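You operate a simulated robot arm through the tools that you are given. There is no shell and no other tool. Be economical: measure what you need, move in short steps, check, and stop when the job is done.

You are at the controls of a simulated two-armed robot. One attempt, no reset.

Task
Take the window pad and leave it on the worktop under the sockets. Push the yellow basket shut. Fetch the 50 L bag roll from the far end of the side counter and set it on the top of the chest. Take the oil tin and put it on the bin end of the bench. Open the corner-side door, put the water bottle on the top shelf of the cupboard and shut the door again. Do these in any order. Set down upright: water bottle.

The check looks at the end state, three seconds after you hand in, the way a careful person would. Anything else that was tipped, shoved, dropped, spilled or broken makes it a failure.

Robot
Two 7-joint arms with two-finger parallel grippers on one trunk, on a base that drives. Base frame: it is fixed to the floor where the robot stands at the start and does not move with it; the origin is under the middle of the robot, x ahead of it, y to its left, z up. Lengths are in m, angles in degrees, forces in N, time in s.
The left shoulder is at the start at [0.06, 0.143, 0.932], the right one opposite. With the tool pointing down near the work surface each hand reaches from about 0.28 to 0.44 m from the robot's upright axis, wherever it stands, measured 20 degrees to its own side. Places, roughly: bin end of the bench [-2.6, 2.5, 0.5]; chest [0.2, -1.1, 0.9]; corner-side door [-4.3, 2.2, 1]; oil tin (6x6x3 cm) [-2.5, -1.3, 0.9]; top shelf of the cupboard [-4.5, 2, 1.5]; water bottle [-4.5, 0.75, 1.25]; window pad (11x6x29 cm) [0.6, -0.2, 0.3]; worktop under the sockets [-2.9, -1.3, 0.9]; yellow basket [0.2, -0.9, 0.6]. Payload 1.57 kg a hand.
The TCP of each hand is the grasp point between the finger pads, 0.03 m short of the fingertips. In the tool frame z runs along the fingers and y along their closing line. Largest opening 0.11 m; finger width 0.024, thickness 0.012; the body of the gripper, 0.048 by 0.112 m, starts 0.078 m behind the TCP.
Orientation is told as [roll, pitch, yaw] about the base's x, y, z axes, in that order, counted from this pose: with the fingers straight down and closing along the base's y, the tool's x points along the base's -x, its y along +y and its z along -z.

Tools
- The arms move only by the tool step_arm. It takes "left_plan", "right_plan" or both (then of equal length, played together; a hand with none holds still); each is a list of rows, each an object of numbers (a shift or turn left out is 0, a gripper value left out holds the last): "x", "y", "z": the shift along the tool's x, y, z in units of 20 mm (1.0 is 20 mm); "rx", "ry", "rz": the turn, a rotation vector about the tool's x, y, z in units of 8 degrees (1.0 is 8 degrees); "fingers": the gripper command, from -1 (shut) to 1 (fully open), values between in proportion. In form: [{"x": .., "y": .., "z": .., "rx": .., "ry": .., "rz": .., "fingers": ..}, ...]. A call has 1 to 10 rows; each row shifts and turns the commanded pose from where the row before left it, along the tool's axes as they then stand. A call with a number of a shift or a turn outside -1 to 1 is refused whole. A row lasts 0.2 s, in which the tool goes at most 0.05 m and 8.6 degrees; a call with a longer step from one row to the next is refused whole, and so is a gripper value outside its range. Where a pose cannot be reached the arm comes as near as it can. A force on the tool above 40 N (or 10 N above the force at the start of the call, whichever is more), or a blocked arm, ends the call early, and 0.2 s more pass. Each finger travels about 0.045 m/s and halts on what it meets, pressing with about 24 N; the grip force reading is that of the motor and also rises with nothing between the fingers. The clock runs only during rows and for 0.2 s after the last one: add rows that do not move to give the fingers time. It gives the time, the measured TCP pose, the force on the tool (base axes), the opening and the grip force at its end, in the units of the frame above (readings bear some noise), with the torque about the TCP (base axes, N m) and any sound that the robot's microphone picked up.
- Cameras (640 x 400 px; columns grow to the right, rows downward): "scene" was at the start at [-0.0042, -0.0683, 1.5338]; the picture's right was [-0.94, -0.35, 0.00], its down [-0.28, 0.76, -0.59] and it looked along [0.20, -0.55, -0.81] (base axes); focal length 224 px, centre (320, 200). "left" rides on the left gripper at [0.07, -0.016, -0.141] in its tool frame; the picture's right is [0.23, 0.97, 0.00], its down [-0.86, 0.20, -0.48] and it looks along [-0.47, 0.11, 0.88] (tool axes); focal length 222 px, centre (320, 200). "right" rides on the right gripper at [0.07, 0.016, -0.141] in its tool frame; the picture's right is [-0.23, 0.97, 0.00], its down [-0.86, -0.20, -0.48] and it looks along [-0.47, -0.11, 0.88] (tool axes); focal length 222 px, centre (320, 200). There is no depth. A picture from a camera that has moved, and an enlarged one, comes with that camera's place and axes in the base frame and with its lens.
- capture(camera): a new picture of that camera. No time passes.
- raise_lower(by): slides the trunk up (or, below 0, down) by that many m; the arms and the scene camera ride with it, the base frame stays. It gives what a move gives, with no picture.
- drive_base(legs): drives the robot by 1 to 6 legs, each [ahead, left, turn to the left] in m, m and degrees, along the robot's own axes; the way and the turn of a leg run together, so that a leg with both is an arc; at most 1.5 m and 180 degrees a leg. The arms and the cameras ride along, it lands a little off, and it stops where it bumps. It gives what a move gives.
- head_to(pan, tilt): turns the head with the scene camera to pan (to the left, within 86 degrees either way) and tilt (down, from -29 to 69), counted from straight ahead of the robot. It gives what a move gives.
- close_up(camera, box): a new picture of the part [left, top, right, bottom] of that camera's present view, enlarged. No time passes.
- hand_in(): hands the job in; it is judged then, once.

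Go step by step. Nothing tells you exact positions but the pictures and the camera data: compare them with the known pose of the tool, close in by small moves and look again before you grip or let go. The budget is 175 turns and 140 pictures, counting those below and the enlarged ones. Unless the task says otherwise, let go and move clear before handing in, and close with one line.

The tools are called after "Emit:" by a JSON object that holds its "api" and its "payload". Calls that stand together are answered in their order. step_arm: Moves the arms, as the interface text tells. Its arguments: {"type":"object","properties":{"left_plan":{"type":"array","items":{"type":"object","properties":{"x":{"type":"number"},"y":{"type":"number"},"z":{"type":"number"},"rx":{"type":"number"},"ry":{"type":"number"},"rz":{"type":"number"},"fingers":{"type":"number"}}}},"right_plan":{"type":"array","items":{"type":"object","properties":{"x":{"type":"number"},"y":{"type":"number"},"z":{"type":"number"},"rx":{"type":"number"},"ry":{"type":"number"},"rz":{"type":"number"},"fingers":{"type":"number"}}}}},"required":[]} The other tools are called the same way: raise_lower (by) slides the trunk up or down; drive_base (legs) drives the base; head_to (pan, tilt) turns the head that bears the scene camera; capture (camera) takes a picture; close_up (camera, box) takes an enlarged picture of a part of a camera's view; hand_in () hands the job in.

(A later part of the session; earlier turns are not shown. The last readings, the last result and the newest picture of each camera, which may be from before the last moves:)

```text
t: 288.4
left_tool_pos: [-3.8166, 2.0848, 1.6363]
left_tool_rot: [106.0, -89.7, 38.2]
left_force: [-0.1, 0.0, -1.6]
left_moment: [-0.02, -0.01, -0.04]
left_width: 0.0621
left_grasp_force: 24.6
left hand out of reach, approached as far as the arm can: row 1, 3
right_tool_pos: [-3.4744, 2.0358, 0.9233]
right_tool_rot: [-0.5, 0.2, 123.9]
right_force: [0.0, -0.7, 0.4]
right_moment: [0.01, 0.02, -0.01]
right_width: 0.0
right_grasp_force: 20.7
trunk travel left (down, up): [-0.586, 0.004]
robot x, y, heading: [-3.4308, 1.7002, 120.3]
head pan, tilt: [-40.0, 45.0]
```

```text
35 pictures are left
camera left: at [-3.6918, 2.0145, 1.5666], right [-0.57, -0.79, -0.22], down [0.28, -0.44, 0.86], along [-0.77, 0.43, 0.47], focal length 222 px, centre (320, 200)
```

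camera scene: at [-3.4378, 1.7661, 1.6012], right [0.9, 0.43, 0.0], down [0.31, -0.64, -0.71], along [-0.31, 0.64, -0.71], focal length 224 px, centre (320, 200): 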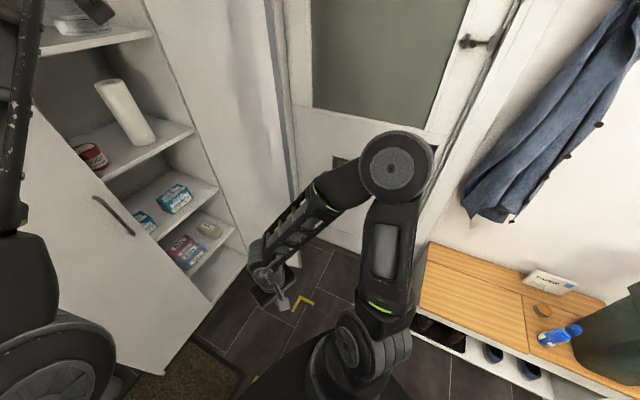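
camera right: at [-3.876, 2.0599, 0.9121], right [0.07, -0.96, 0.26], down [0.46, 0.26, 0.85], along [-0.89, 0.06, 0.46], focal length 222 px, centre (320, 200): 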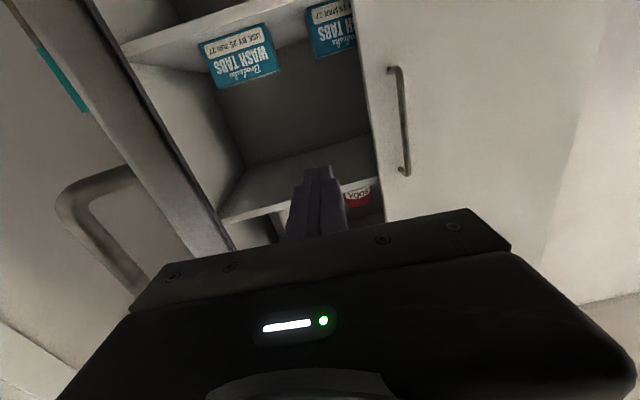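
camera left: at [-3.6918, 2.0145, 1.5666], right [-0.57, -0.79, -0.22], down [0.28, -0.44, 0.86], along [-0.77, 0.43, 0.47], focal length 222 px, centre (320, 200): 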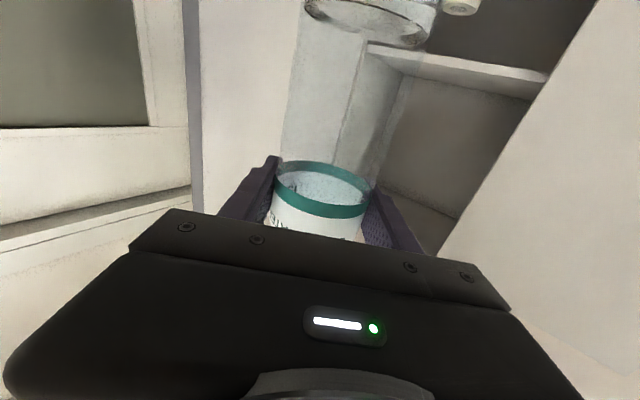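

Emit:
{"api": "step_arm", "payload": {"left_plan": [{"z": 0.85, "y": 0.85}, {"z": 0.85, "y": 0.85}, {"z": 0.85, "y": 0.85}, {"z": 0.85, "y": 0.85}]}}

Emit:
{"api": "head_to", "payload": {"pan": 35, "tilt": 30}}

Emit:
{"api": "capture", "payload": {"camera": "scene"}}

```text
t: 289.4
left_tool_pos: [-3.9111, 2.0716, 1.6365]
left_tool_rot: [108.8, -89.7, 35.4]
left_force: [-0.3, 0.3, -0.9]
left_moment: [-0.01, -0.01, -0.02]
left_width: 0.0625
left_grasp_force: 24.1
right_tool_pos: [-3.4757, 2.0367, 0.9241]
right_tool_rot: [-0.5, 0.1, 123.9]
right_force: [0.1, -0.3, -0.2]
right_moment: [0.0, -0.04, 0.0]
right_width: 0.0002
right_grasp_force: 21.5
trunk travel left (down, up): [-0.586, 0.004]
robot x, y, heading: [-3.4314, 1.7031, 120.1]
head pan, tilt: [-40.0, 45.0]
```

```text
t: 290.9
left_tool_pos: [-3.9112, 2.0716, 1.6372]
left_tool_rot: [106.3, -89.6, 37.9]
left_force: [-1.1, 0.6, -1.6]
left_moment: [0.0, -0.01, -0.02]
left_width: 0.0622
left_grasp_force: 23.8
right_tool_pos: [-3.475, 2.0371, 0.9234]
right_tool_rot: [-0.5, 0.2, 123.8]
right_force: [-0.3, 1.0, 0.4]
right_moment: [0.0, 0.02, 0.02]
right_width: 0.0
right_grasp_force: 20.7
trunk travel left (down, up): [-0.586, 0.004]
robot x, y, heading: [-3.4295, 1.7067, 120.2]
head pan, tilt: [35.0, 30.0]
```

```text
34 pictures are left
camera scene: at [-3.4967, 1.7173, 1.6237], right [0.42, 0.91, 0.0], down [0.45, -0.21, -0.87], along [-0.79, 0.36, -0.5], focal length 224 px, centre (320, 200)
```

scene: 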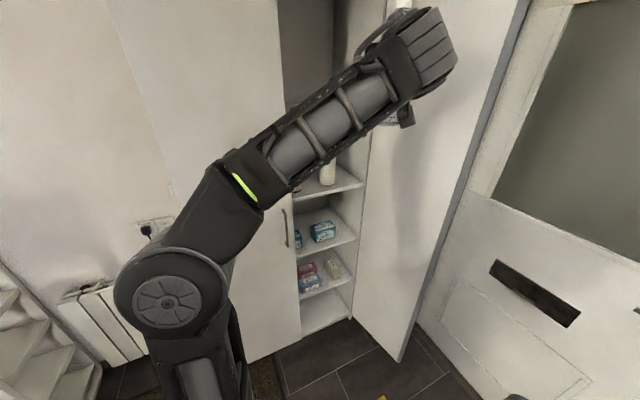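

The left elbow would now foul the left-hand door. A better plan is to face the cupboard squarely with the right arm hanging low and close. I'll set that up in free space.

Emit:
{"api": "step_arm", "payload": {"right_plan": [{"z": 1, "x": -0.6}, {"z": 1, "x": -0.6}, {"z": 1, "x": -0.6}, {"z": 1, "x": -0.6}, {"z": 1, "x": -0.6}, {"z": 1, "x": -0.6}, {"z": 1, "x": -0.6}, {"z": 1, "x": -0.6}, {"z": 1}, {"z": 1}], "left_plan": [{"rx": 1, "y": -1}, {"rx": 1, "y": -1}, {"rx": 1, "y": -1}, {"y": -1}, {"y": -1}, {"y": -1}, {"y": -1}, {"y": -1}, {"y": -1}, {"y": -1}]}}

Emit:
{"api": "step_arm", "payload": {"right_plan": [{"z": 1}, {"z": 1}, {"z": 1}, {"z": 1}, {"z": 1}, {"z": 1}, {"z": 1}, {"z": 1}, {"z": 1}, {"z": 1}], "left_plan": [{"y": -1}, {"y": -1}, {"y": -1}, {"y": -1}, {"y": -1}, {"y": -1}, {}, {}, {}, {}]}}

Emit:
{"api": "step_arm", "payload": {"right_plan": [{"z": 1}, {"z": 1}, {"z": 1}, {"z": 1}, {"z": 1}, {"z": 1}, {"z": 1}, {"z": 1}]}}

Emit:
{"api": "drive_base", "payload": {"legs": [[0, 0, 58]]}}

Emit:
{"api": "head_to", "payload": {"pan": -40, "tilt": 45}}

Emit:
{"api": "capture", "payload": {"camera": "scene"}}

```text
t: 293.1
left_tool_pos: [-3.7468, 2.1876, 1.636]
left_tool_rot: [80.3, -89.6, 40.0]
left_force: [0.4, -0.5, -0.8]
left_moment: [0.02, 0.0, 0.04]
left_width: 0.0623
left_grasp_force: 23.7
right_tool_pos: [-3.5254, 2.1175, 0.7217]
right_tool_rot: [-0.5, 0.2, 123.8]
right_force: [0.3, -0.6, 1.0]
right_moment: [0.0, 0.01, -0.02]
right_width: 0.0
right_grasp_force: 21.8
trunk travel left (down, up): [-0.586, 0.004]
robot x, y, heading: [-3.4291, 1.7049, 120.1]
head pan, tilt: [35.0, 30.0]
```

```text
t: 295.3
left_tool_pos: [-3.6442, 2.2468, 1.6371]
left_tool_rot: [80.6, -89.8, 39.8]
left_force: [0.2, 0.7, -1.4]
left_moment: [-0.01, -0.03, 0.01]
left_width: 0.0624
left_grasp_force: 24.2
right_tool_pos: [-3.5259, 2.1175, 0.5217]
right_tool_rot: [-0.4, 0.2, 123.9]
right_force: [0.4, -0.2, 0.6]
right_moment: [-0.02, 0.03, -0.01]
right_width: 0.0001
right_grasp_force: 21.6
trunk travel left (down, up): [-0.586, 0.004]
robot x, y, heading: [-3.4295, 1.7072, 120.1]
head pan, tilt: [35.0, 30.0]
```

```text
t: 297.1
left_tool_pos: [-3.6457, 2.247, 1.6351]
left_tool_rot: [82.2, -89.7, 38.1]
left_force: [0.3, -0.2, -1.5]
left_moment: [0.02, 0.01, -0.01]
left_width: 0.0623
left_grasp_force: 24.3
right_tool_pos: [-3.5236, 2.1185, 0.3931]
right_tool_rot: [-0.6, 0.2, 123.9]
right_force: [0.1, 0.5, -0.5]
right_moment: [0.01, 0.03, 0.03]
right_width: 0.0001
right_grasp_force: 20.7
right hand out of reach, approached as far as the arm can: row 7, 8
trunk travel left (down, up): [-0.586, 0.004]
robot x, y, heading: [-3.4262, 1.7074, 120.1]
head pan, tilt: [35.0, 30.0]
```

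```text
t: 300.1
left_tool_pos: [-4.0033, 1.8061, 1.6354]
left_tool_rot: [81.5, -89.7, 97.0]
left_force: [-0.9, 0.2, -2.2]
left_moment: [-0.01, 0.03, -0.01]
left_width: 0.0621
left_grasp_force: 24.3
right_tool_pos: [-3.8322, 1.8432, 0.3939]
right_tool_rot: [-0.5, 0.2, -177.7]
right_force: [-0.7, 0.3, -0.7]
right_moment: [0.0, 0.0, 0.0]
right_width: 0.0
right_grasp_force: 21.9
trunk travel left (down, up): [-0.586, 0.004]
robot x, y, heading: [-3.4284, 1.7077, 178.4]
head pan, tilt: [35.0, 30.0]
```

```text
t: 301.6
left_tool_pos: [-4.0042, 1.8065, 1.6347]
left_tool_rot: [81.1, -89.7, 97.6]
left_force: [0.4, -0.6, -1.0]
left_moment: [0.0, -0.01, 0.03]
left_width: 0.0625
left_grasp_force: 24.1
right_tool_pos: [-3.8312, 1.8424, 0.393]
right_tool_rot: [-0.4, 0.1, -177.7]
right_force: [-0.2, -1.0, 0.0]
right_moment: [0.03, 0.01, 0.01]
right_width: 0.0
right_grasp_force: 21.5
trunk travel left (down, up): [-0.586, 0.004]
robot x, y, heading: [-3.4308, 1.7032, 178.7]
head pan, tilt: [-40.0, 45.0]
```

```text
33 pictures are left
camera scene: at [-3.4608, 1.7581, 1.6011], right [0.66, 0.75, 0.0], down [0.53, -0.47, -0.71], along [-0.53, 0.47, -0.71], focal length 224 px, centre (320, 200)
```

scene: 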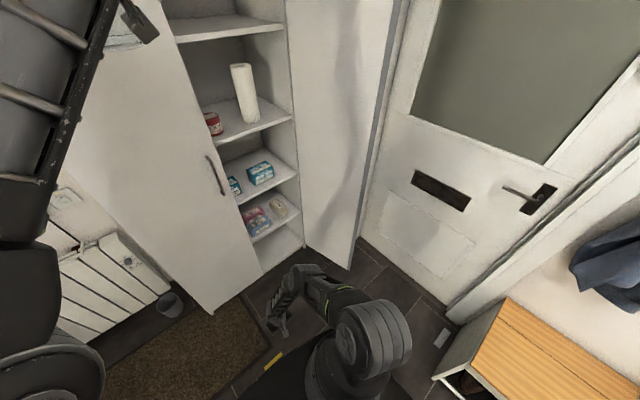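

The right arm is now compact and the left arm nearly straight, so a square approach works. I'll shift right first, check the shelf height in the left camera, then go in.

Emit:
{"api": "step_arm", "payload": {"left_plan": [{"z": 1, "y": -1}, {"z": 1, "y": -1}, {"z": 1, "y": -1}]}}

Emit:
{"api": "drive_base", "payload": {"legs": [[0, -0.305, 1.3]]}}

Emit:
{"api": "capture", "payload": {"camera": "left"}}

```text
t: 302.4
left_tool_pos: [-4.0169, 1.8189, 1.6345]
left_tool_rot: [72.7, -89.6, 105.8]
left_force: [-0.1, 0.4, -1.7]
left_moment: [0.02, 0.03, -0.05]
left_width: 0.0621
left_grasp_force: 23.8
left hand out of reach, approached as far as the arm can: row 1, 2, 3
right_tool_pos: [-3.8309, 1.8416, 0.3926]
right_tool_rot: [-0.5, 0.2, -177.8]
right_force: [-0.1, -0.3, 0.4]
right_moment: [0.0, 0.03, 0.02]
right_width: 0.0
right_grasp_force: 21.6
trunk travel left (down, up): [-0.586, 0.004]
robot x, y, heading: [-3.4284, 1.7064, 178.6]
head pan, tilt: [-40.0, 45.0]
```

```text
t: 304.4
left_tool_pos: [-4.0139, 2.1083, 1.6356]
left_tool_rot: [78.0, -89.6, 101.9]
left_force: [0.8, 0.6, -1.3]
left_moment: [0.05, 0.01, 0.03]
left_width: 0.0622
left_grasp_force: 23.8
right_tool_pos: [-3.8296, 2.135, 0.3923]
right_tool_rot: [-0.5, 0.2, -176.4]
right_force: [-0.7, 0.1, 0.1]
right_moment: [-0.03, 0.03, 0.02]
right_width: 0.0
right_grasp_force: 20.9
trunk travel left (down, up): [-0.586, 0.004]
robot x, y, heading: [-3.4254, 2.007, 179.8]
head pan, tilt: [-40.0, 45.0]
```

```text
32 pictures are left
camera left: at [-3.8726, 2.1233, 1.566], right [0.0, -0.98, -0.22], down [0.48, -0.19, 0.86], along [-0.88, -0.1, 0.47], focal length 222 px, centre (320, 200)
```

left: 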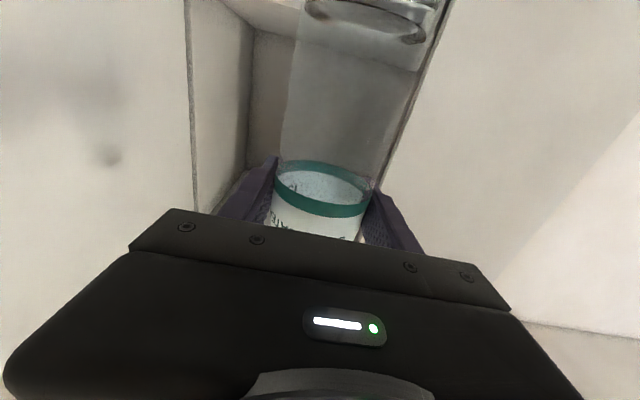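

Emit:
{"api": "step_arm", "payload": {"left_plan": [{"x": 1}, {"z": 1}, {"z": 1, "y": -1}, {"z": 0.5, "y": -1}]}}

Emit:
{"api": "drive_base", "payload": {"legs": [[0.18, -0.02, 0]]}}

Emit:
{"api": "capture", "payload": {"camera": "left"}}

Emit:
{"api": "head_to", "payload": {"pan": -15, "tilt": 20}}

Emit:
{"api": "capture", "payload": {"camera": "scene"}}

```text
t: 305.4
left_tool_pos: [-4.0648, 2.1305, 1.5838]
left_tool_rot: [70.7, -89.6, 109.2]
left_force: [0.2, 0.3, -1.3]
left_moment: [-0.02, 0.02, 0.0]
left_width: 0.0624
left_grasp_force: 23.7
left hand out of reach, approached as far as the arm can: row 1, 2, 3, 4
right_tool_pos: [-3.8298, 2.1334, 0.3935]
right_tool_rot: [-0.5, 0.3, -176.3]
right_force: [0.1, 0.1, 1.2]
right_moment: [0.0, 0.0, 0.01]
right_width: 0.0
right_grasp_force: 22.0
trunk travel left (down, up): [-0.586, 0.004]
robot x, y, heading: [-3.4268, 2.0038, 179.9]
head pan, tilt: [-40.0, 45.0]
```

```text
t: 306.9
left_tool_pos: [-4.2471, 2.1463, 1.5834]
left_tool_rot: [64.6, -89.7, 115.6]
left_force: [-0.5, 0.7, -1.6]
left_moment: [-0.01, 0.04, -0.03]
left_width: 0.0623
left_grasp_force: 24.5
right_tool_pos: [-4.0119, 2.1513, 0.393]
right_tool_rot: [-0.4, 0.2, -176.0]
right_force: [0.6, 0.0, -0.3]
right_moment: [-0.06, -0.01, 0.01]
right_width: 0.0004
right_grasp_force: 21.4
trunk travel left (down, up): [-0.586, 0.004]
robot x, y, heading: [-3.6078, 2.0287, -180.1]
head pan, tilt: [-40.0, 45.0]
```

```text
31 pictures are left
camera left: at [-4.1057, 2.1619, 1.5141], right [0.01, -0.98, -0.22], down [0.48, -0.19, 0.86], along [-0.88, -0.11, 0.46], focal length 222 px, centre (320, 200)
```

left: 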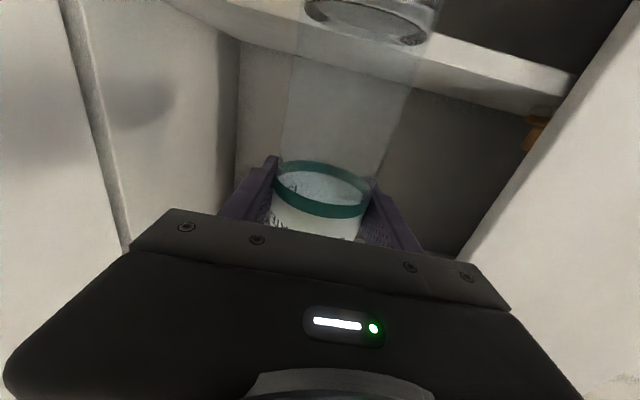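

```text
t: 307.8
left_tool_pos: [-4.2456, 2.1458, 1.5831]
left_tool_rot: [71.8, -89.7, 108.5]
left_force: [0.4, 0.4, -1.9]
left_moment: [-0.01, -0.03, 0.01]
left_width: 0.0625
left_grasp_force: 23.7
right_tool_pos: [-4.0122, 2.1506, 0.3943]
right_tool_rot: [-0.5, 0.2, -176.1]
right_force: [0.5, 0.2, 0.0]
right_moment: [-0.02, 0.0, 0.02]
right_width: 0.0
right_grasp_force: 21.4
trunk travel left (down, up): [-0.586, 0.004]
robot x, y, heading: [-3.6026, 2.0277, -179.8]
head pan, tilt: [-15.0, 20.0]
```

```text
30 pictures are left
camera scene: at [-3.6664, 2.051, 1.6397], right [0.26, 0.97, 0.0], down [0.33, -0.09, -0.94], along [-0.91, 0.24, -0.34], focal length 224 px, centre (320, 200)
```

scene: 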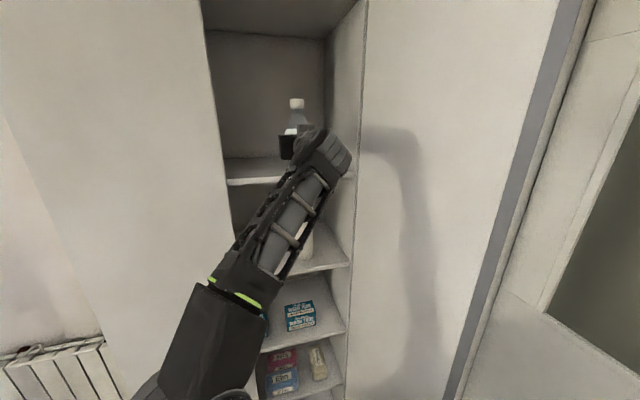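

The shelf top is at about z 1.488, so I need TCP ≥ 1.61 when entering. I'll retract a bit, raise to about 1.635, then drive in.

Emit:
{"api": "step_arm", "payload": {"left_plan": [{"z": -1}, {"z": -1}, {"z": -1}, {"z": -1}, {"x": -1}, {"x": -1}, {"x": -1}]}}

Emit:
{"api": "capture", "payload": {"camera": "left"}}

```text
t: 309.4
left_tool_pos: [-4.1673, 2.1388, 1.6378]
left_tool_rot: [67.9, -89.5, 112.5]
left_force: [0.2, 0.1, -1.4]
left_moment: [0.01, 0.0, -0.01]
left_width: 0.0624
left_grasp_force: 24.3
left hand out of reach, approached as far as the arm can: row 7
right_tool_pos: [-4.0122, 2.152, 0.3939]
right_tool_rot: [-0.5, 0.2, -176.0]
right_force: [0.4, -0.2, 0.7]
right_moment: [-0.02, -0.01, 0.0]
right_width: 0.0002
right_grasp_force: 21.3
trunk travel left (down, up): [-0.586, 0.004]
robot x, y, heading: [-3.6081, 2.0291, -179.7]
head pan, tilt: [-15.0, 20.0]
```

```text
29 pictures are left
camera left: at [-4.0246, 2.1543, 1.5685], right [0.01, -0.98, -0.22], down [0.48, -0.19, 0.86], along [-0.88, -0.11, 0.46], focal length 222 px, centre (320, 200)
```

left: 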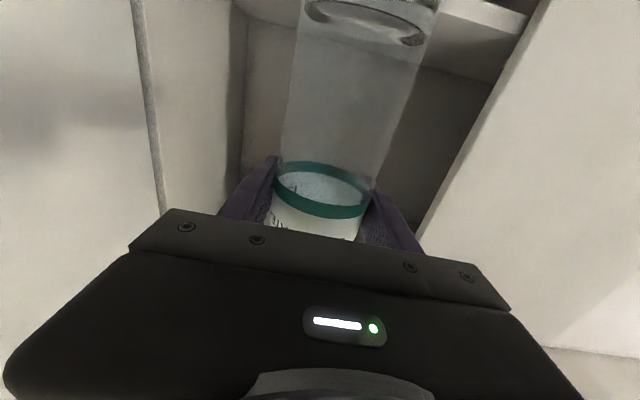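

Emit:
{"api": "drive_base", "payload": {"legs": [[0.12, -0.025, 0]]}}

Emit:
{"api": "drive_base", "payload": {"legs": [[0.12, 0, 0]]}}

Emit:
{"api": "capture", "payload": {"camera": "left"}}

Emit:
{"api": "capture", "payload": {"camera": "scene"}}

```text
t: 310.7
left_tool_pos: [-4.2889, 2.1619, 1.6362]
left_tool_rot: [61.7, -89.6, 118.9]
left_force: [-1.4, 0.1, -2.0]
left_moment: [0.0, 0.04, 0.01]
left_width: 0.0627
left_grasp_force: 23.6
right_tool_pos: [-4.1335, 2.1759, 0.3926]
right_tool_rot: [-0.5, 0.2, -175.8]
right_force: [0.0, -0.2, 0.1]
right_moment: [-0.02, 0.0, -0.01]
right_width: 0.0
right_grasp_force: 21.1
trunk travel left (down, up): [-0.586, 0.004]
robot x, y, heading: [-3.7275, 2.0492, -179.2]
head pan, tilt: [-15.0, 20.0]
```

```text
t: 311.9
left_tool_pos: [-4.4076, 2.1618, 1.6358]
left_tool_rot: [59.1, -89.5, 121.5]
left_force: [0.2, 0.2, -1.6]
left_moment: [-0.01, 0.05, 0.0]
left_width: 0.0626
left_grasp_force: 24.1
right_tool_pos: [-4.2504, 2.1733, 0.3924]
right_tool_rot: [-0.5, 0.3, -175.8]
right_force: [0.3, 0.5, -0.5]
right_moment: [0.0, 0.01, 0.0]
right_width: 0.0
right_grasp_force: 21.0
trunk travel left (down, up): [-0.586, 0.004]
robot x, y, heading: [-3.8467, 2.0511, -179.7]
head pan, tilt: [-15.0, 20.0]
```

```text
28 pictures are left
camera left: at [-4.2655, 2.1777, 1.5676], right [0.01, -0.98, -0.22], down [0.48, -0.19, 0.86], along [-0.88, -0.11, 0.46], focal length 222 px, centre (320, 200)
```

left: 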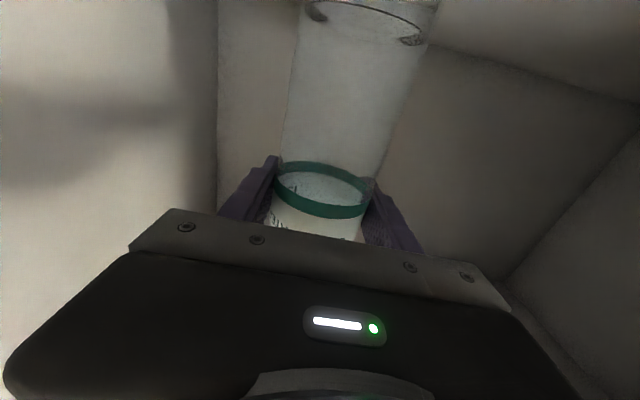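

```text
27 pictures are left
camera scene: at [-3.9066, 2.0742, 1.6397], right [0.25, 0.97, 0.0], down [0.33, -0.09, -0.94], along [-0.91, 0.24, -0.34], focal length 224 px, centre (320, 200)
```

scene: 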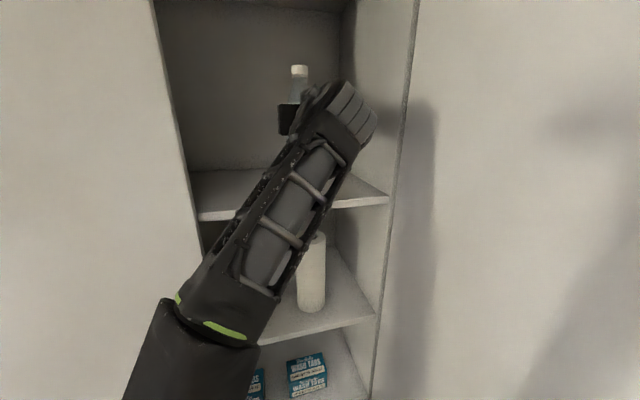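

Bottle is inside above the shelf with no contact. I'll lower it with the trunk until it touches.

Emit:
{"api": "raise_lower", "payload": {"by": -0.02}}

Emit:
{"api": "raise_lower", "payload": {"by": -0.008}}

Emit:
{"api": "close_up", "payload": {"camera": "scene", "box": [180, 50, 400, 220]}}

```text
t: 312.6
left_tool_pos: [-4.4051, 2.1611, 1.6179]
left_tool_rot: [72.8, -89.7, 107.8]
left_force: [0.5, 0.5, -0.8]
left_moment: [-0.04, 0.03, -0.01]
left_width: 0.0626
left_grasp_force: 23.9
right_tool_pos: [-4.2504, 2.173, 0.3724]
right_tool_rot: [-0.5, 0.2, -175.9]
right_force: [0.1, 0.8, -0.3]
right_moment: [-0.03, 0.0, -0.01]
right_width: 0.0
right_grasp_force: 20.9
trunk travel left (down, up): [-0.566, 0.024]
robot x, y, heading: [-3.8439, 2.0502, -179.4]
head pan, tilt: [-15.0, 20.0]
```

```text
t: 313.1
left_tool_pos: [-4.4042, 2.1609, 1.6104]
left_tool_rot: [70.4, -89.5, 110.2]
left_force: [-0.7, -0.6, -1.5]
left_moment: [-0.03, 0.01, 0.0]
left_width: 0.0624
left_grasp_force: 24.4
right_tool_pos: [-4.2497, 2.1734, 0.3643]
right_tool_rot: [-0.4, 0.2, -175.9]
right_force: [-0.1, -0.3, -0.2]
right_moment: [-0.04, -0.02, 0.0]
right_width: 0.0001
right_grasp_force: 21.7
trunk travel left (down, up): [-0.558, 0.032]
robot x, y, heading: [-3.8482, 2.0494, -179.4]
head pan, tilt: [-15.0, 20.0]
```

```text
2.35 times, centred on (290, 135) of scene
camera zoom: at [-3.9044, 2.0741, 1.6118], right [0.25, 0.97, 0.0], down [0.33, -0.09, -0.94], along [-0.91, 0.24, -0.34], focal length 528 px, centre (391, 353)
```

zoom: 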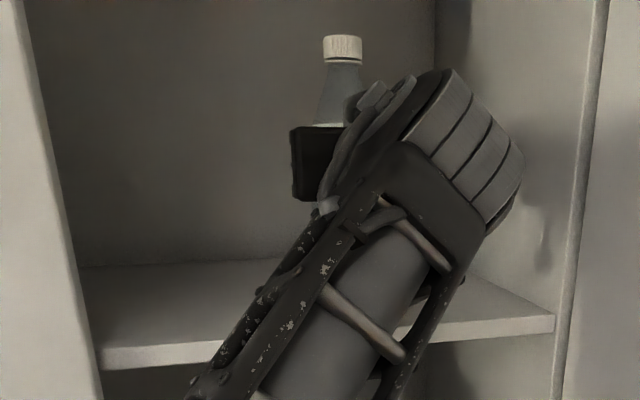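

Emit:
{"api": "raise_lower", "payload": {"by": -0.006}}

Emit:
{"api": "raise_lower", "payload": {"by": -0.006}}

Emit:
{"api": "raise_lower", "payload": {"by": -0.005}}

```text
t: 313.7
left_tool_pos: [-4.4054, 2.162, 1.6027]
left_tool_rot: [70.6, -89.7, 109.9]
left_force: [0.0, -0.2, -1.7]
left_moment: [0.03, 0.0, 0.0]
left_width: 0.0623
left_grasp_force: 24.2
right_tool_pos: [-4.2512, 2.174, 0.3589]
right_tool_rot: [-0.5, 0.2, -175.7]
right_force: [-0.4, -0.1, -0.6]
right_moment: [0.02, -0.01, -0.03]
right_width: 0.0
right_grasp_force: 21.7
trunk travel left (down, up): [-0.552, 0.038]
robot x, y, heading: [-3.8447, 2.0489, -179.6]
head pan, tilt: [-15.0, 20.0]
```

```text
t: 314.2
left_tool_pos: [-4.4053, 2.1615, 1.5968]
left_tool_rot: [70.5, -89.7, 110.2]
left_force: [-1.0, -0.4, -2.0]
left_moment: [-0.04, -0.04, 0.0]
left_width: 0.0622
left_grasp_force: 23.8
right_tool_pos: [-4.2514, 2.1729, 0.3531]
right_tool_rot: [-0.5, 0.2, -175.8]
right_force: [0.5, -0.1, -0.3]
right_moment: [-0.02, -0.01, 0.01]
right_width: 0.0
right_grasp_force: 21.1
trunk travel left (down, up): [-0.546, 0.044]
robot x, y, heading: [-3.8436, 2.0545, -179.4]
head pan, tilt: [-15.0, 20.0]
```

```text
t: 314.8
left_tool_pos: [-4.4046, 2.1613, 1.5958]
left_tool_rot: [132.1, -89.7, 48.4]
left_force: [-5.2, 4.3, 19.4]
left_moment: [0.46, 0.0, 0.04]
left_width: 0.0628
left_grasp_force: 23.6
right_tool_pos: [-4.2497, 2.1749, 0.3483]
right_tool_rot: [-0.5, 0.2, -175.8]
right_force: [-0.6, 0.1, 0.0]
right_moment: [0.0, 0.0, 0.01]
right_width: 0.0002
right_grasp_force: 21.4
trunk travel left (down, up): [-0.541, 0.049]
robot x, y, heading: [-3.8446, 2.052, -179.7]
head pan, tilt: [-15.0, 20.0]
```

Contact. I'll ease up, release and back straight out.

Emit:
{"api": "raise_lower", "payload": {"by": 0.004}}

Emit:
{"api": "step_arm", "payload": {"left_plan": [{"fingers": 1}, {"fingers": 1}, {"fingers": 1}, {"fingers": 1}, {}]}}

Emit:
{"api": "drive_base", "payload": {"legs": [[-0.3, 0, 0]]}}

Emit:
{"api": "capture", "payload": {"camera": "scene"}}

```text
t: 315.3
left_tool_pos: [-4.406, 2.1611, 1.5948]
left_tool_rot: [55.5, -89.4, 125.1]
left_force: [1.1, -0.7, 2.7]
left_moment: [0.01, -0.09, -0.03]
left_width: 0.0625
left_grasp_force: 24.0
right_tool_pos: [-4.2508, 2.1738, 0.3526]
right_tool_rot: [-0.5, 0.3, -175.8]
right_force: [-0.6, 0.2, 0.5]
right_moment: [-0.01, 0.01, -0.01]
right_width: 0.0
right_grasp_force: 22.0
trunk travel left (down, up): [-0.545, 0.045]
robot x, y, heading: [-3.8458, 2.0486, -179.6]
head pan, tilt: [-15.0, 20.0]
```

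```text
t: 316.5
left_tool_pos: [-4.4047, 2.1608, 1.5953]
left_tool_rot: [70.9, -89.7, 109.7]
left_force: [0.2, -0.8, -0.5]
left_moment: [0.0, 0.03, 0.02]
left_width: 0.11
left_grasp_force: 0.1
right_tool_pos: [-4.2501, 2.1738, 0.3524]
right_tool_rot: [-0.6, 0.2, -175.8]
right_force: [0.6, 0.1, 0.5]
right_moment: [0.02, -0.02, 0.02]
right_width: 0.0
right_grasp_force: 21.5
trunk travel left (down, up): [-0.545, 0.045]
robot x, y, heading: [-3.8463, 2.0516, -179.7]
head pan, tilt: [-15.0, 20.0]
```

```text
t: 318.6
left_tool_pos: [-4.1029, 2.1589, 1.5971]
left_tool_rot: [78.0, -89.8, 103.0]
left_force: [-0.1, -0.8, -0.2]
left_moment: [-0.01, 0.01, -0.01]
left_width: 0.1103
left_grasp_force: 0.0
right_tool_pos: [-3.9486, 2.1735, 0.3521]
right_tool_rot: [-0.5, 0.2, -175.0]
right_force: [0.2, -0.1, 0.4]
right_moment: [-0.01, 0.02, 0.03]
right_width: 0.0001
right_grasp_force: 21.0
trunk travel left (down, up): [-0.545, 0.045]
robot x, y, heading: [-3.5414, 2.0568, -179.1]
head pan, tilt: [-15.0, 20.0]
```

```text
25 pictures are left
camera scene: at [-3.6009, 2.0774, 1.5989], right [0.24, 0.97, 0.0], down [0.33, -0.08, -0.94], along [-0.91, 0.23, -0.34], focal length 224 px, centre (320, 200)
```

scene: 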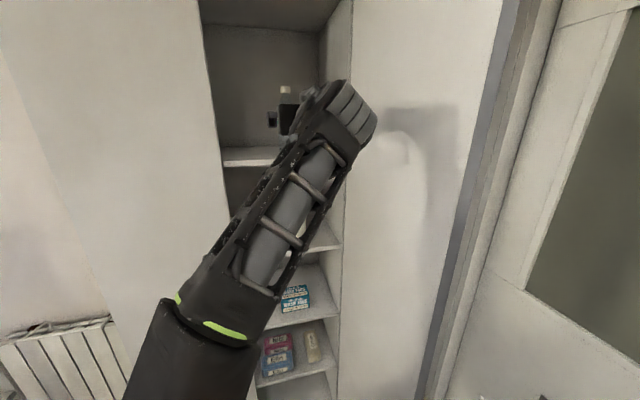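

The bottle stands on the top shelf. To close the door (now at about 83°), I'll straddle its free edge with the left hand's open fingers and swing it shut. First I'll reposition.

Emit:
{"api": "drive_base", "payload": {"legs": [[-0.2, 0.1, 0], [0, 0, -31]]}}

Emit:
{"api": "capture", "payload": {"camera": "left"}}

Emit:
{"api": "capture", "payload": {"camera": "scene"}}

```text
t: 321.8
left_tool_pos: [-3.7783, 2.3222, 1.5964]
left_tool_rot: [72.0, -89.6, 79.8]
left_force: [-0.3, 0.2, 0.7]
left_moment: [0.0, -0.03, 0.02]
left_width: 0.1101
left_grasp_force: 0.1
right_tool_pos: [-3.637, 2.259, 0.3521]
right_tool_rot: [-0.5, 0.2, 155.4]
right_force: [0.9, 0.3, 0.3]
right_moment: [-0.02, -0.02, -0.01]
right_width: 0.0
right_grasp_force: 21.4
trunk travel left (down, up): [-0.545, 0.045]
robot x, y, heading: [-3.3427, 1.955, 151.8]
head pan, tilt: [-15.0, 20.0]
```

```text
24 pictures are left
camera left: at [-3.6457, 2.2688, 1.5272], right [-0.46, -0.86, -0.22], down [0.33, -0.4, 0.86], along [-0.82, 0.32, 0.46], focal length 222 px, centre (320, 200)
```

left: 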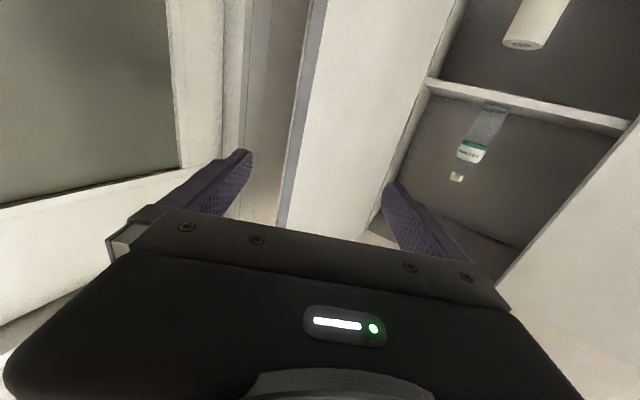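

```text
23 pictures are left
camera scene: at [-3.3816, 2.0051, 1.5988], right [0.69, 0.73, 0.0], down [0.25, -0.24, -0.94], along [-0.68, 0.65, -0.34], focal length 224 px, centre (320, 200)
```

scene: 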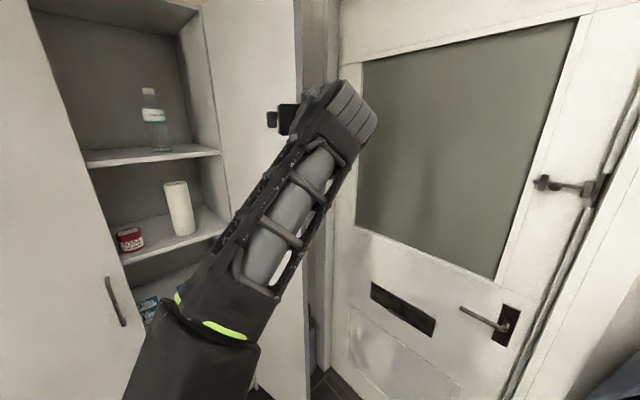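

The door edge sits between the fingers. I'll advance to straddle it, then swing it in stages.

Emit:
{"api": "drive_base", "payload": {"legs": [[0.135, 0, 0]]}}

Emit:
{"api": "drive_base", "payload": {"legs": [[-0.028, 0.17, 0], [0.03, 0.147, 0]]}}

Emit:
{"api": "capture", "payload": {"camera": "left"}}

```text
t: 323.0
left_tool_pos: [-3.895, 2.3871, 1.5957]
left_tool_rot: [60.1, -89.5, 91.6]
left_force: [-1.3, 0.8, -0.1]
left_moment: [-0.01, 0.01, 0.01]
left_width: 0.1104
left_grasp_force: 0.1
right_tool_pos: [-3.7518, 2.3225, 0.3514]
right_tool_rot: [-0.6, 0.3, 155.4]
right_force: [0.8, 0.3, 0.0]
right_moment: [0.0, -0.05, 0.02]
right_width: 0.0004
right_grasp_force: 21.4
trunk travel left (down, up): [-0.545, 0.045]
robot x, y, heading: [-3.4572, 2.0236, 151.7]
head pan, tilt: [-15.0, 20.0]
```

```text
t: 325.5
left_tool_pos: [-4.0469, 2.1081, 1.5953]
left_tool_rot: [63.4, -89.8, 88.1]
left_force: [-1.8, -0.4, -0.3]
left_moment: [-0.01, 0.02, -0.04]
left_width: 0.1098
left_grasp_force: 0.0
right_tool_pos: [-3.9047, 2.0448, 0.3532]
right_tool_rot: [-0.6, 0.2, 155.2]
right_force: [-0.1, 0.7, -0.6]
right_moment: [0.0, 0.03, 0.02]
right_width: 0.0
right_grasp_force: 21.5
trunk travel left (down, up): [-0.545, 0.045]
robot x, y, heading: [-3.6061, 1.7406, 151.4]
head pan, tilt: [-15.0, 20.0]
```

```text
22 pictures are left
camera left: at [-3.9151, 2.0538, 1.5272], right [-0.46, -0.86, -0.22], down [0.33, -0.4, 0.86], along [-0.82, 0.32, 0.46], focal length 222 px, centre (320, 200)
```

left: 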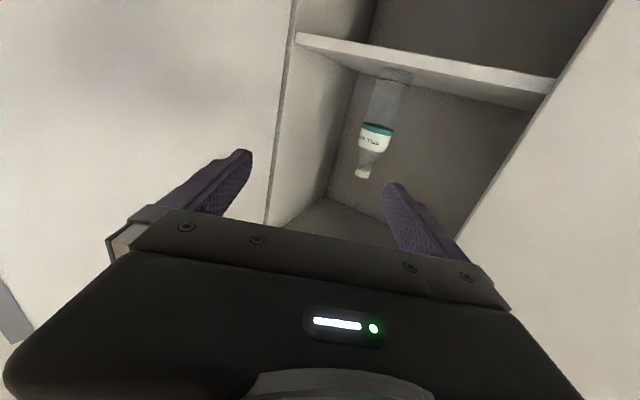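

I missed the edge: the door end is slightly deeper, at about (-3.92, 2.40). I'll return and straddle it deeper.

Emit:
{"api": "drive_base", "payload": {"legs": [[-0.08, -0.147, 0], [0.0, -0.195, 0.4], [0.05, 0, 0]]}}

Emit:
{"api": "capture", "payload": {"camera": "left"}}

```text
t: 328.6
left_tool_pos: [-3.8574, 2.3928, 1.5944]
left_tool_rot: [57.1, -89.7, 94.8]
left_force: [-0.3, 0.8, 0.0]
left_moment: [0.01, 0.03, 0.02]
left_width: 0.1099
left_grasp_force: 0.0
right_tool_pos: [-3.7123, 2.3285, 0.3513]
right_tool_rot: [-0.5, 0.3, 155.2]
right_force: [-0.3, 0.3, 0.3]
right_moment: [-0.01, -0.03, 0.0]
right_width: 0.0001
right_grasp_force: 21.1
trunk travel left (down, up): [-0.545, 0.045]
robot x, y, heading: [-3.4176, 2.0235, 151.2]
head pan, tilt: [-15.0, 20.0]
```

```text
21 pictures are left
camera left: at [-3.7238, 2.3402, 1.5264], right [-0.46, -0.86, -0.22], down [0.33, -0.4, 0.86], along [-0.82, 0.32, 0.46], focal length 222 px, centre (320, 200)
```

left: 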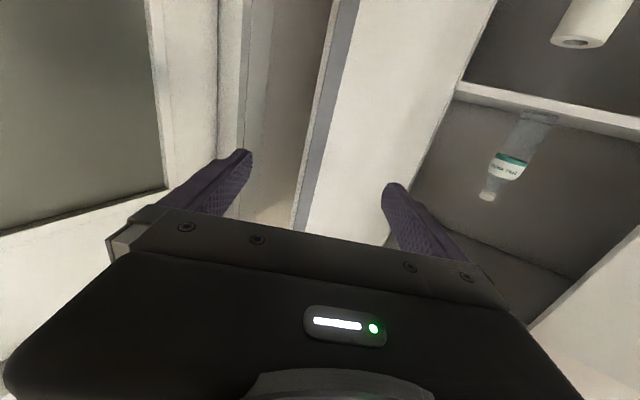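

Emit:
{"api": "drive_base", "payload": {"legs": [[0.07, 0, 0]]}}

Emit:
{"api": "capture", "payload": {"camera": "left"}}

```text
t: 329.7
left_tool_pos: [-3.9202, 2.4284, 1.5951]
left_tool_rot: [57.8, -89.6, 93.9]
left_force: [-0.9, 0.6, 0.1]
left_moment: [0.01, 0.02, -0.01]
left_width: 0.11
left_grasp_force: 0.1
right_tool_pos: [-3.7747, 2.3624, 0.3516]
right_tool_rot: [-0.5, 0.3, 155.3]
right_force: [-0.4, -0.4, -0.3]
right_moment: [0.01, 0.02, -0.02]
right_width: 0.0
right_grasp_force: 21.4
trunk travel left (down, up): [-0.545, 0.045]
robot x, y, heading: [-3.4818, 2.0568, 151.5]
head pan, tilt: [-15.0, 20.0]
```

```text
20 pictures are left
camera left: at [-3.7872, 2.374, 1.5265], right [-0.46, -0.86, -0.22], down [0.33, -0.4, 0.86], along [-0.83, 0.32, 0.46], focal length 222 px, centre (320, 200)
```

left: 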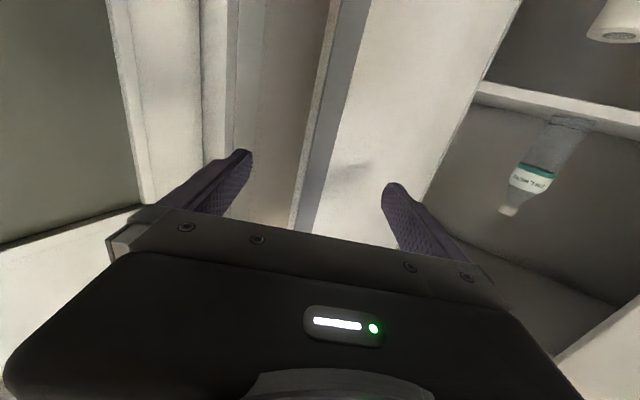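

Emit:
{"api": "drive_base", "payload": {"legs": [[0.125, -0.01, 0]]}}

Emit:
{"api": "capture", "payload": {"camera": "left"}}

```text
t: 330.7
left_tool_pos: [-3.9818, 2.4514, 1.6044]
left_tool_rot: [-148.0, -89.6, -58.9]
left_force: [5.7, -12.3, 0.8]
left_moment: [-0.1, -0.2, 0.77]
left_width: 0.1101
left_grasp_force: 0.2
right_tool_pos: [-3.8363, 2.4028, 0.3523]
right_tool_rot: [-0.6, 0.1, 155.4]
right_force: [-0.2, -0.6, 0.5]
right_moment: [0.01, 0.02, 0.02]
right_width: 0.0
right_grasp_force: 20.8
trunk travel left (down, up): [-0.545, 0.045]
robot x, y, heading: [-3.5433, 2.101, 151.5]
head pan, tilt: [-15.0, 20.0]
stopped in leg 1: the force on the tool passed its limit (the readings are from after the stop); the commanded pose is now the measured one
```

```text
19 pictures are left
camera left: at [-3.848, 2.4018, 1.5343], right [-0.44, -0.87, -0.23], down [0.34, -0.4, 0.85], along [-0.83, 0.3, 0.47], focal length 222 px, centre (320, 200)
```

left: 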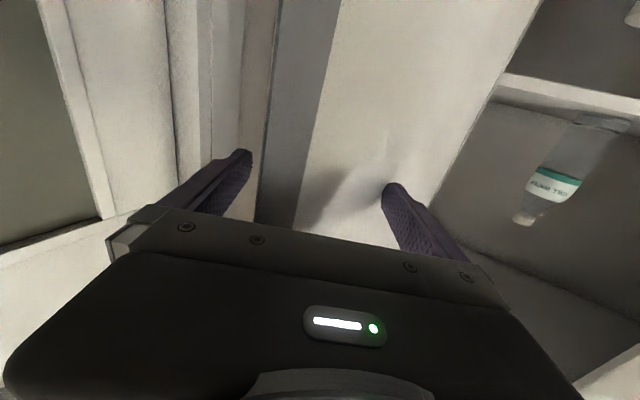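

The outer finger now overlaps the door's edge. Swinging it closed in stages.

Emit:
{"api": "drive_base", "payload": {"legs": [[-0.03, 0.1, 0]]}}

Emit:
{"api": "drive_base", "payload": {"legs": [[0.0, 0.1, 0]]}}

Emit:
{"api": "capture", "payload": {"camera": "left"}}

```text
t: 331.9
left_tool_pos: [-3.9971, 2.3546, 1.604]
left_tool_rot: [171.3, -89.6, -18.8]
left_force: [24.7, -0.7, -0.7]
left_moment: [-0.35, -0.44, -0.1]
left_width: 0.1098
left_grasp_force: 0.2
right_tool_pos: [-3.8584, 2.3014, 0.3528]
right_tool_rot: [-0.6, 0.0, 155.3]
right_force: [0.9, 0.8, 0.1]
right_moment: [-0.01, 0.04, -0.03]
right_width: 0.0
right_grasp_force: 21.4
trunk travel left (down, up): [-0.545, 0.045]
robot x, y, heading: [-3.5621, 1.9981, 151.3]
head pan, tilt: [-15.0, 20.0]
```

```text
t: 332.8
left_tool_pos: [-3.9959, 2.3388, 1.6036]
left_tool_rot: [-145.8, -89.6, -63.8]
left_force: [14.0, -2.4, -0.2]
left_moment: [-0.28, -0.52, -0.07]
left_width: 0.1101
left_grasp_force: 0.2
right_tool_pos: [-3.8716, 2.2771, 0.353]
right_tool_rot: [-0.5, 0.0, 155.1]
right_force: [0.3, -0.5, -0.4]
right_moment: [0.01, 0.0, -0.02]
right_width: 0.0001
right_grasp_force: 21.4
trunk travel left (down, up): [-0.545, 0.045]
robot x, y, heading: [-3.5785, 1.9721, 150.8]
head pan, tilt: [-15.0, 20.0]
stopped in leg 1: the force on the tool passed its limit (the readings are from after the stop); the commanded pose is now the measured one
```

```text
18 pictures are left
camera left: at [-3.8657, 2.282, 1.5338], right [-0.48, -0.84, -0.23], down [0.32, -0.42, 0.85], along [-0.82, 0.34, 0.47], focal length 222 px, centre (320, 200)
```

left: 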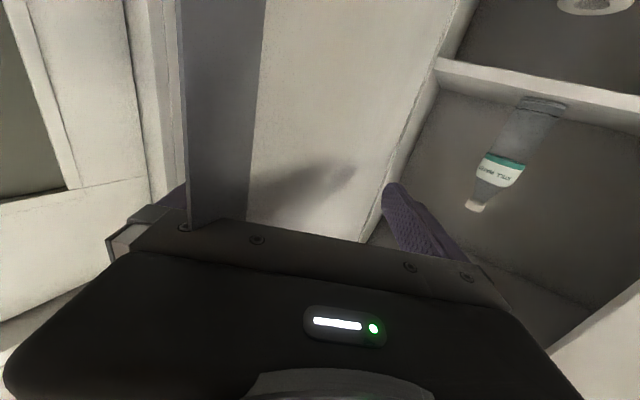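

Emit:
{"api": "drive_base", "payload": {"legs": [[-0.066, 0.078, 0]]}}

Emit:
{"api": "drive_base", "payload": {"legs": [[-0.022, 0.102, 0]]}}

Emit:
{"api": "drive_base", "payload": {"legs": [[0.0, 0.115, 0]]}}

Emit:
{"api": "capture", "payload": {"camera": "left"}}

```text
t: 334.0
left_tool_pos: [-3.9837, 2.2368, 1.6033]
left_tool_rot: [-134.0, -89.6, -75.4]
left_force: [-0.6, -0.7, -0.5]
left_moment: [-0.01, -0.04, -0.02]
left_width: 0.11
left_grasp_force: 0.0
right_tool_pos: [-3.8533, 2.1767, 0.3531]
right_tool_rot: [-0.7, 0.1, 154.9]
right_force: [0.3, -0.2, -0.8]
right_moment: [0.0, 0.04, -0.02]
right_width: 0.0
right_grasp_force: 21.4
trunk travel left (down, up): [-0.545, 0.045]
robot x, y, heading: [-3.5592, 1.871, 151.2]
head pan, tilt: [-15.0, 20.0]
```

```text
t: 335.1
left_tool_pos: [-4.0146, 2.137, 1.604]
left_tool_rot: [-129.1, -89.6, -80.2]
left_force: [-0.5, -0.8, -0.1]
left_moment: [0.01, -0.03, -0.08]
left_width: 0.11
left_grasp_force: 0.1
right_tool_pos: [-3.8813, 2.0785, 0.3518]
right_tool_rot: [-0.7, 0.2, 155.0]
right_force: [0.4, 0.3, -0.4]
right_moment: [-0.01, -0.01, 0.01]
right_width: 0.0
right_grasp_force: 21.0
trunk travel left (down, up): [-0.545, 0.045]
robot x, y, heading: [-3.5888, 1.766, 151.2]
head pan, tilt: [-15.0, 20.0]
```

```text
t: 336.3
left_tool_pos: [-4.0689, 2.0385, 1.6029]
left_tool_rot: [-127.2, -89.7, -82.3]
left_force: [-0.4, -0.8, 0.0]
left_moment: [0.03, 0.0, -0.07]
left_width: 0.11
left_grasp_force: 0.0
right_tool_pos: [-3.9367, 1.9784, 0.3529]
right_tool_rot: [-0.6, 0.1, 154.8]
right_force: [-0.2, -0.4, -0.1]
right_moment: [0.03, 0.02, -0.02]
right_width: 0.0002
right_grasp_force: 21.7
trunk travel left (down, up): [-0.545, 0.045]
robot x, y, heading: [-3.6439, 1.6706, 150.8]
head pan, tilt: [-15.0, 20.0]
```

```text
17 pictures are left
camera left: at [-3.9377, 1.982, 1.5336], right [-0.48, -0.85, -0.23], down [0.32, -0.42, 0.85], along [-0.82, 0.33, 0.47], focal length 222 px, centre (320, 200)
```

left: 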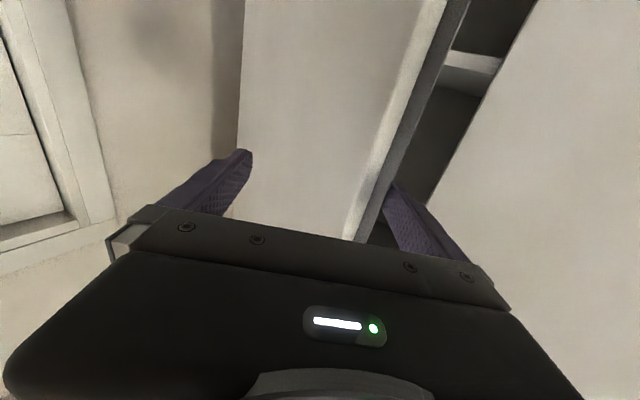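

The door is nearly closed. I'll back out, close the fingers, and push on the outer face to shut it.

Emit:
{"api": "drive_base", "payload": {"legs": [[-0.14, 0, 0]]}}

Emit:
{"api": "step_arm", "payload": {"left_plan": [{"fingers": -1}, {"fingers": -1}, {"fingers": -1}, {"fingers": -1}, {"fingers": -1}, {"fingers": -1}, {"fingers": -1}]}}

Emit:
{"api": "drive_base", "payload": {"legs": [[0, -0.13, 0], [0.2, 0.08, 0]]}}

Emit:
{"api": "drive_base", "payload": {"legs": [[0.14, 0.08, 0]]}}

Emit:
{"api": "capture", "payload": {"camera": "scene"}}

```text
t: 337.6
left_tool_pos: [-3.9465, 1.9723, 1.6043]
left_tool_rot: [-140.5, -89.6, -68.9]
left_force: [-0.3, 0.0, 0.1]
left_moment: [-0.04, -0.03, -0.03]
left_width: 0.1101
left_grasp_force: 0.0
right_tool_pos: [-3.8164, 1.9126, 0.3533]
right_tool_rot: [-0.5, 0.0, 154.9]
right_force: [0.4, -0.7, 0.2]
right_moment: [-0.01, 0.01, 0.02]
right_width: 0.0
right_grasp_force: 21.4
trunk travel left (down, up): [-0.545, 0.045]
robot x, y, heading: [-3.5238, 1.6015, 151.1]
head pan, tilt: [-15.0, 20.0]
```

```text
t: 339.2
left_tool_pos: [-3.9488, 1.9726, 1.6035]
left_tool_rot: [-134.3, -89.6, -75.2]
left_force: [-0.3, 0.3, 0.3]
left_moment: [0.03, 0.01, -0.01]
left_width: 0.0001
left_grasp_force: 17.8
right_tool_pos: [-3.8174, 1.9121, 0.3522]
right_tool_rot: [-0.6, 0.0, 154.9]
right_force: [0.6, -0.1, 0.6]
right_moment: [0.0, -0.02, -0.02]
right_width: 0.0
right_grasp_force: 21.6
trunk travel left (down, up): [-0.545, 0.045]
robot x, y, heading: [-3.5232, 1.6018, 151.1]
head pan, tilt: [-15.0, 20.0]
```

```text
t: 341.8
left_tool_pos: [-4.1036, 2.1109, 1.6028]
left_tool_rot: [-125.6, -89.6, -83.7]
left_force: [-1.0, -0.1, -0.3]
left_moment: [0.03, -0.02, -0.03]
left_width: 0.0
left_grasp_force: 21.2
right_tool_pos: [-3.9712, 2.0494, 0.3527]
right_tool_rot: [-0.7, 0.2, 154.9]
right_force: [0.1, -0.1, 0.3]
right_moment: [-0.01, -0.03, -0.01]
right_width: 0.0001
right_grasp_force: 21.1
trunk travel left (down, up): [-0.545, 0.045]
robot x, y, heading: [-3.6762, 1.7394, 151.2]
head pan, tilt: [-15.0, 20.0]
```

```text
t: 343.2
left_tool_pos: [-4.2635, 2.1037, 1.6033]
left_tool_rot: [-134.3, -89.6, -74.9]
left_force: [-0.3, -0.7, -0.8]
left_moment: [0.01, 0.02, 0.02]
left_width: 0.0
left_grasp_force: 21.5
right_tool_pos: [-4.1305, 2.0438, 0.3532]
right_tool_rot: [-0.8, 0.2, 155.1]
right_force: [0.6, 0.4, 0.2]
right_moment: [-0.04, -0.02, 0.04]
right_width: 0.0
right_grasp_force: 21.3
trunk travel left (down, up): [-0.545, 0.045]
robot x, y, heading: [-3.8387, 1.7342, 151.3]
head pan, tilt: [-15.0, 20.0]
```

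```text
16 pictures are left
camera scene: at [-3.8778, 1.7869, 1.5989], right [0.69, 0.72, 0.0], down [0.25, -0.24, -0.94], along [-0.68, 0.65, -0.34], focal length 224 px, centre (320, 200)
```

scene: 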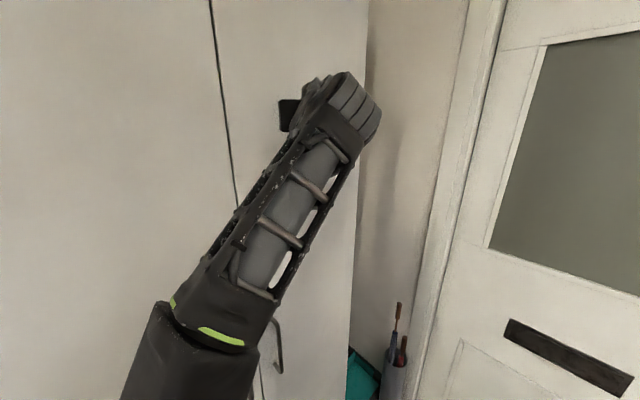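

Nearly flush. One more small push, then back off.

Emit:
{"api": "drive_base", "payload": {"legs": [[0.03, 0.017, 0]]}}

Emit:
{"api": "drive_base", "payload": {"legs": [[-0.35, -0.1, 0]]}}

Emit:
{"api": "capture", "payload": {"camera": "scene"}}

```text
t: 344.0
left_tool_pos: [-4.2635, 2.1054, 1.6047]
left_tool_rot: [-108.2, -89.4, -102.1]
left_force: [16.8, -12.6, -4.2]
left_moment: [0.01, -0.12, 0.29]
left_width: 0.0003
left_grasp_force: 21.5
right_tool_pos: [-4.1449, 2.0442, 0.3536]
right_tool_rot: [-0.7, -0.1, 155.1]
right_force: [0.4, 0.8, -0.3]
right_moment: [0.04, -0.02, 0.01]
right_width: 0.0001
right_grasp_force: 21.4
trunk travel left (down, up): [-0.545, 0.045]
robot x, y, heading: [-3.8516, 1.7356, 151.1]
head pan, tilt: [-15.0, 20.0]
stopped in leg 1: the force on the tool passed its limit (the readings are from after the stop); the commanded pose is now the measured one
```

```text
t: 346.3
left_tool_pos: [-3.9212, 2.031, 1.6031]
left_tool_rot: [-90.5, -89.5, -119.6]
left_force: [-0.4, -0.5, 0.3]
left_moment: [-0.01, -0.04, 0.03]
left_width: 0.0001
left_grasp_force: 21.2
right_tool_pos: [-3.7978, 1.9667, 0.3534]
right_tool_rot: [-0.7, 0.1, 155.2]
right_force: [-0.6, -0.8, 0.4]
right_moment: [-0.04, 0.01, -0.01]
right_width: 0.0
right_grasp_force: 20.7
trunk travel left (down, up): [-0.545, 0.045]
robot x, y, heading: [-3.5026, 1.6633, 151.4]
head pan, tilt: [-15.0, 20.0]
```

```text
15 pictures are left
camera scene: at [-3.5427, 1.7106, 1.5989], right [0.69, 0.72, 0.0], down [0.25, -0.24, -0.94], along [-0.68, 0.65, -0.34], focal length 224 px, centre (320, 200)
```

scene: 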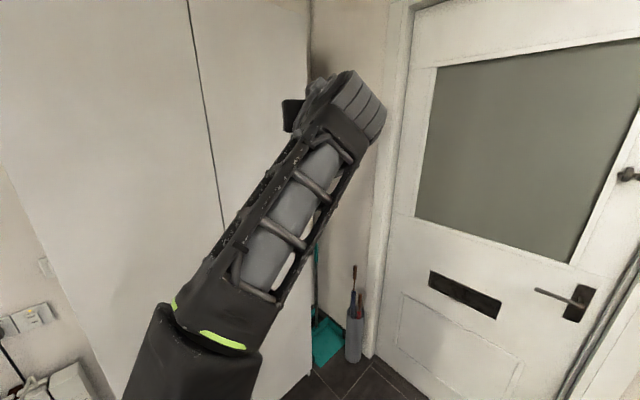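

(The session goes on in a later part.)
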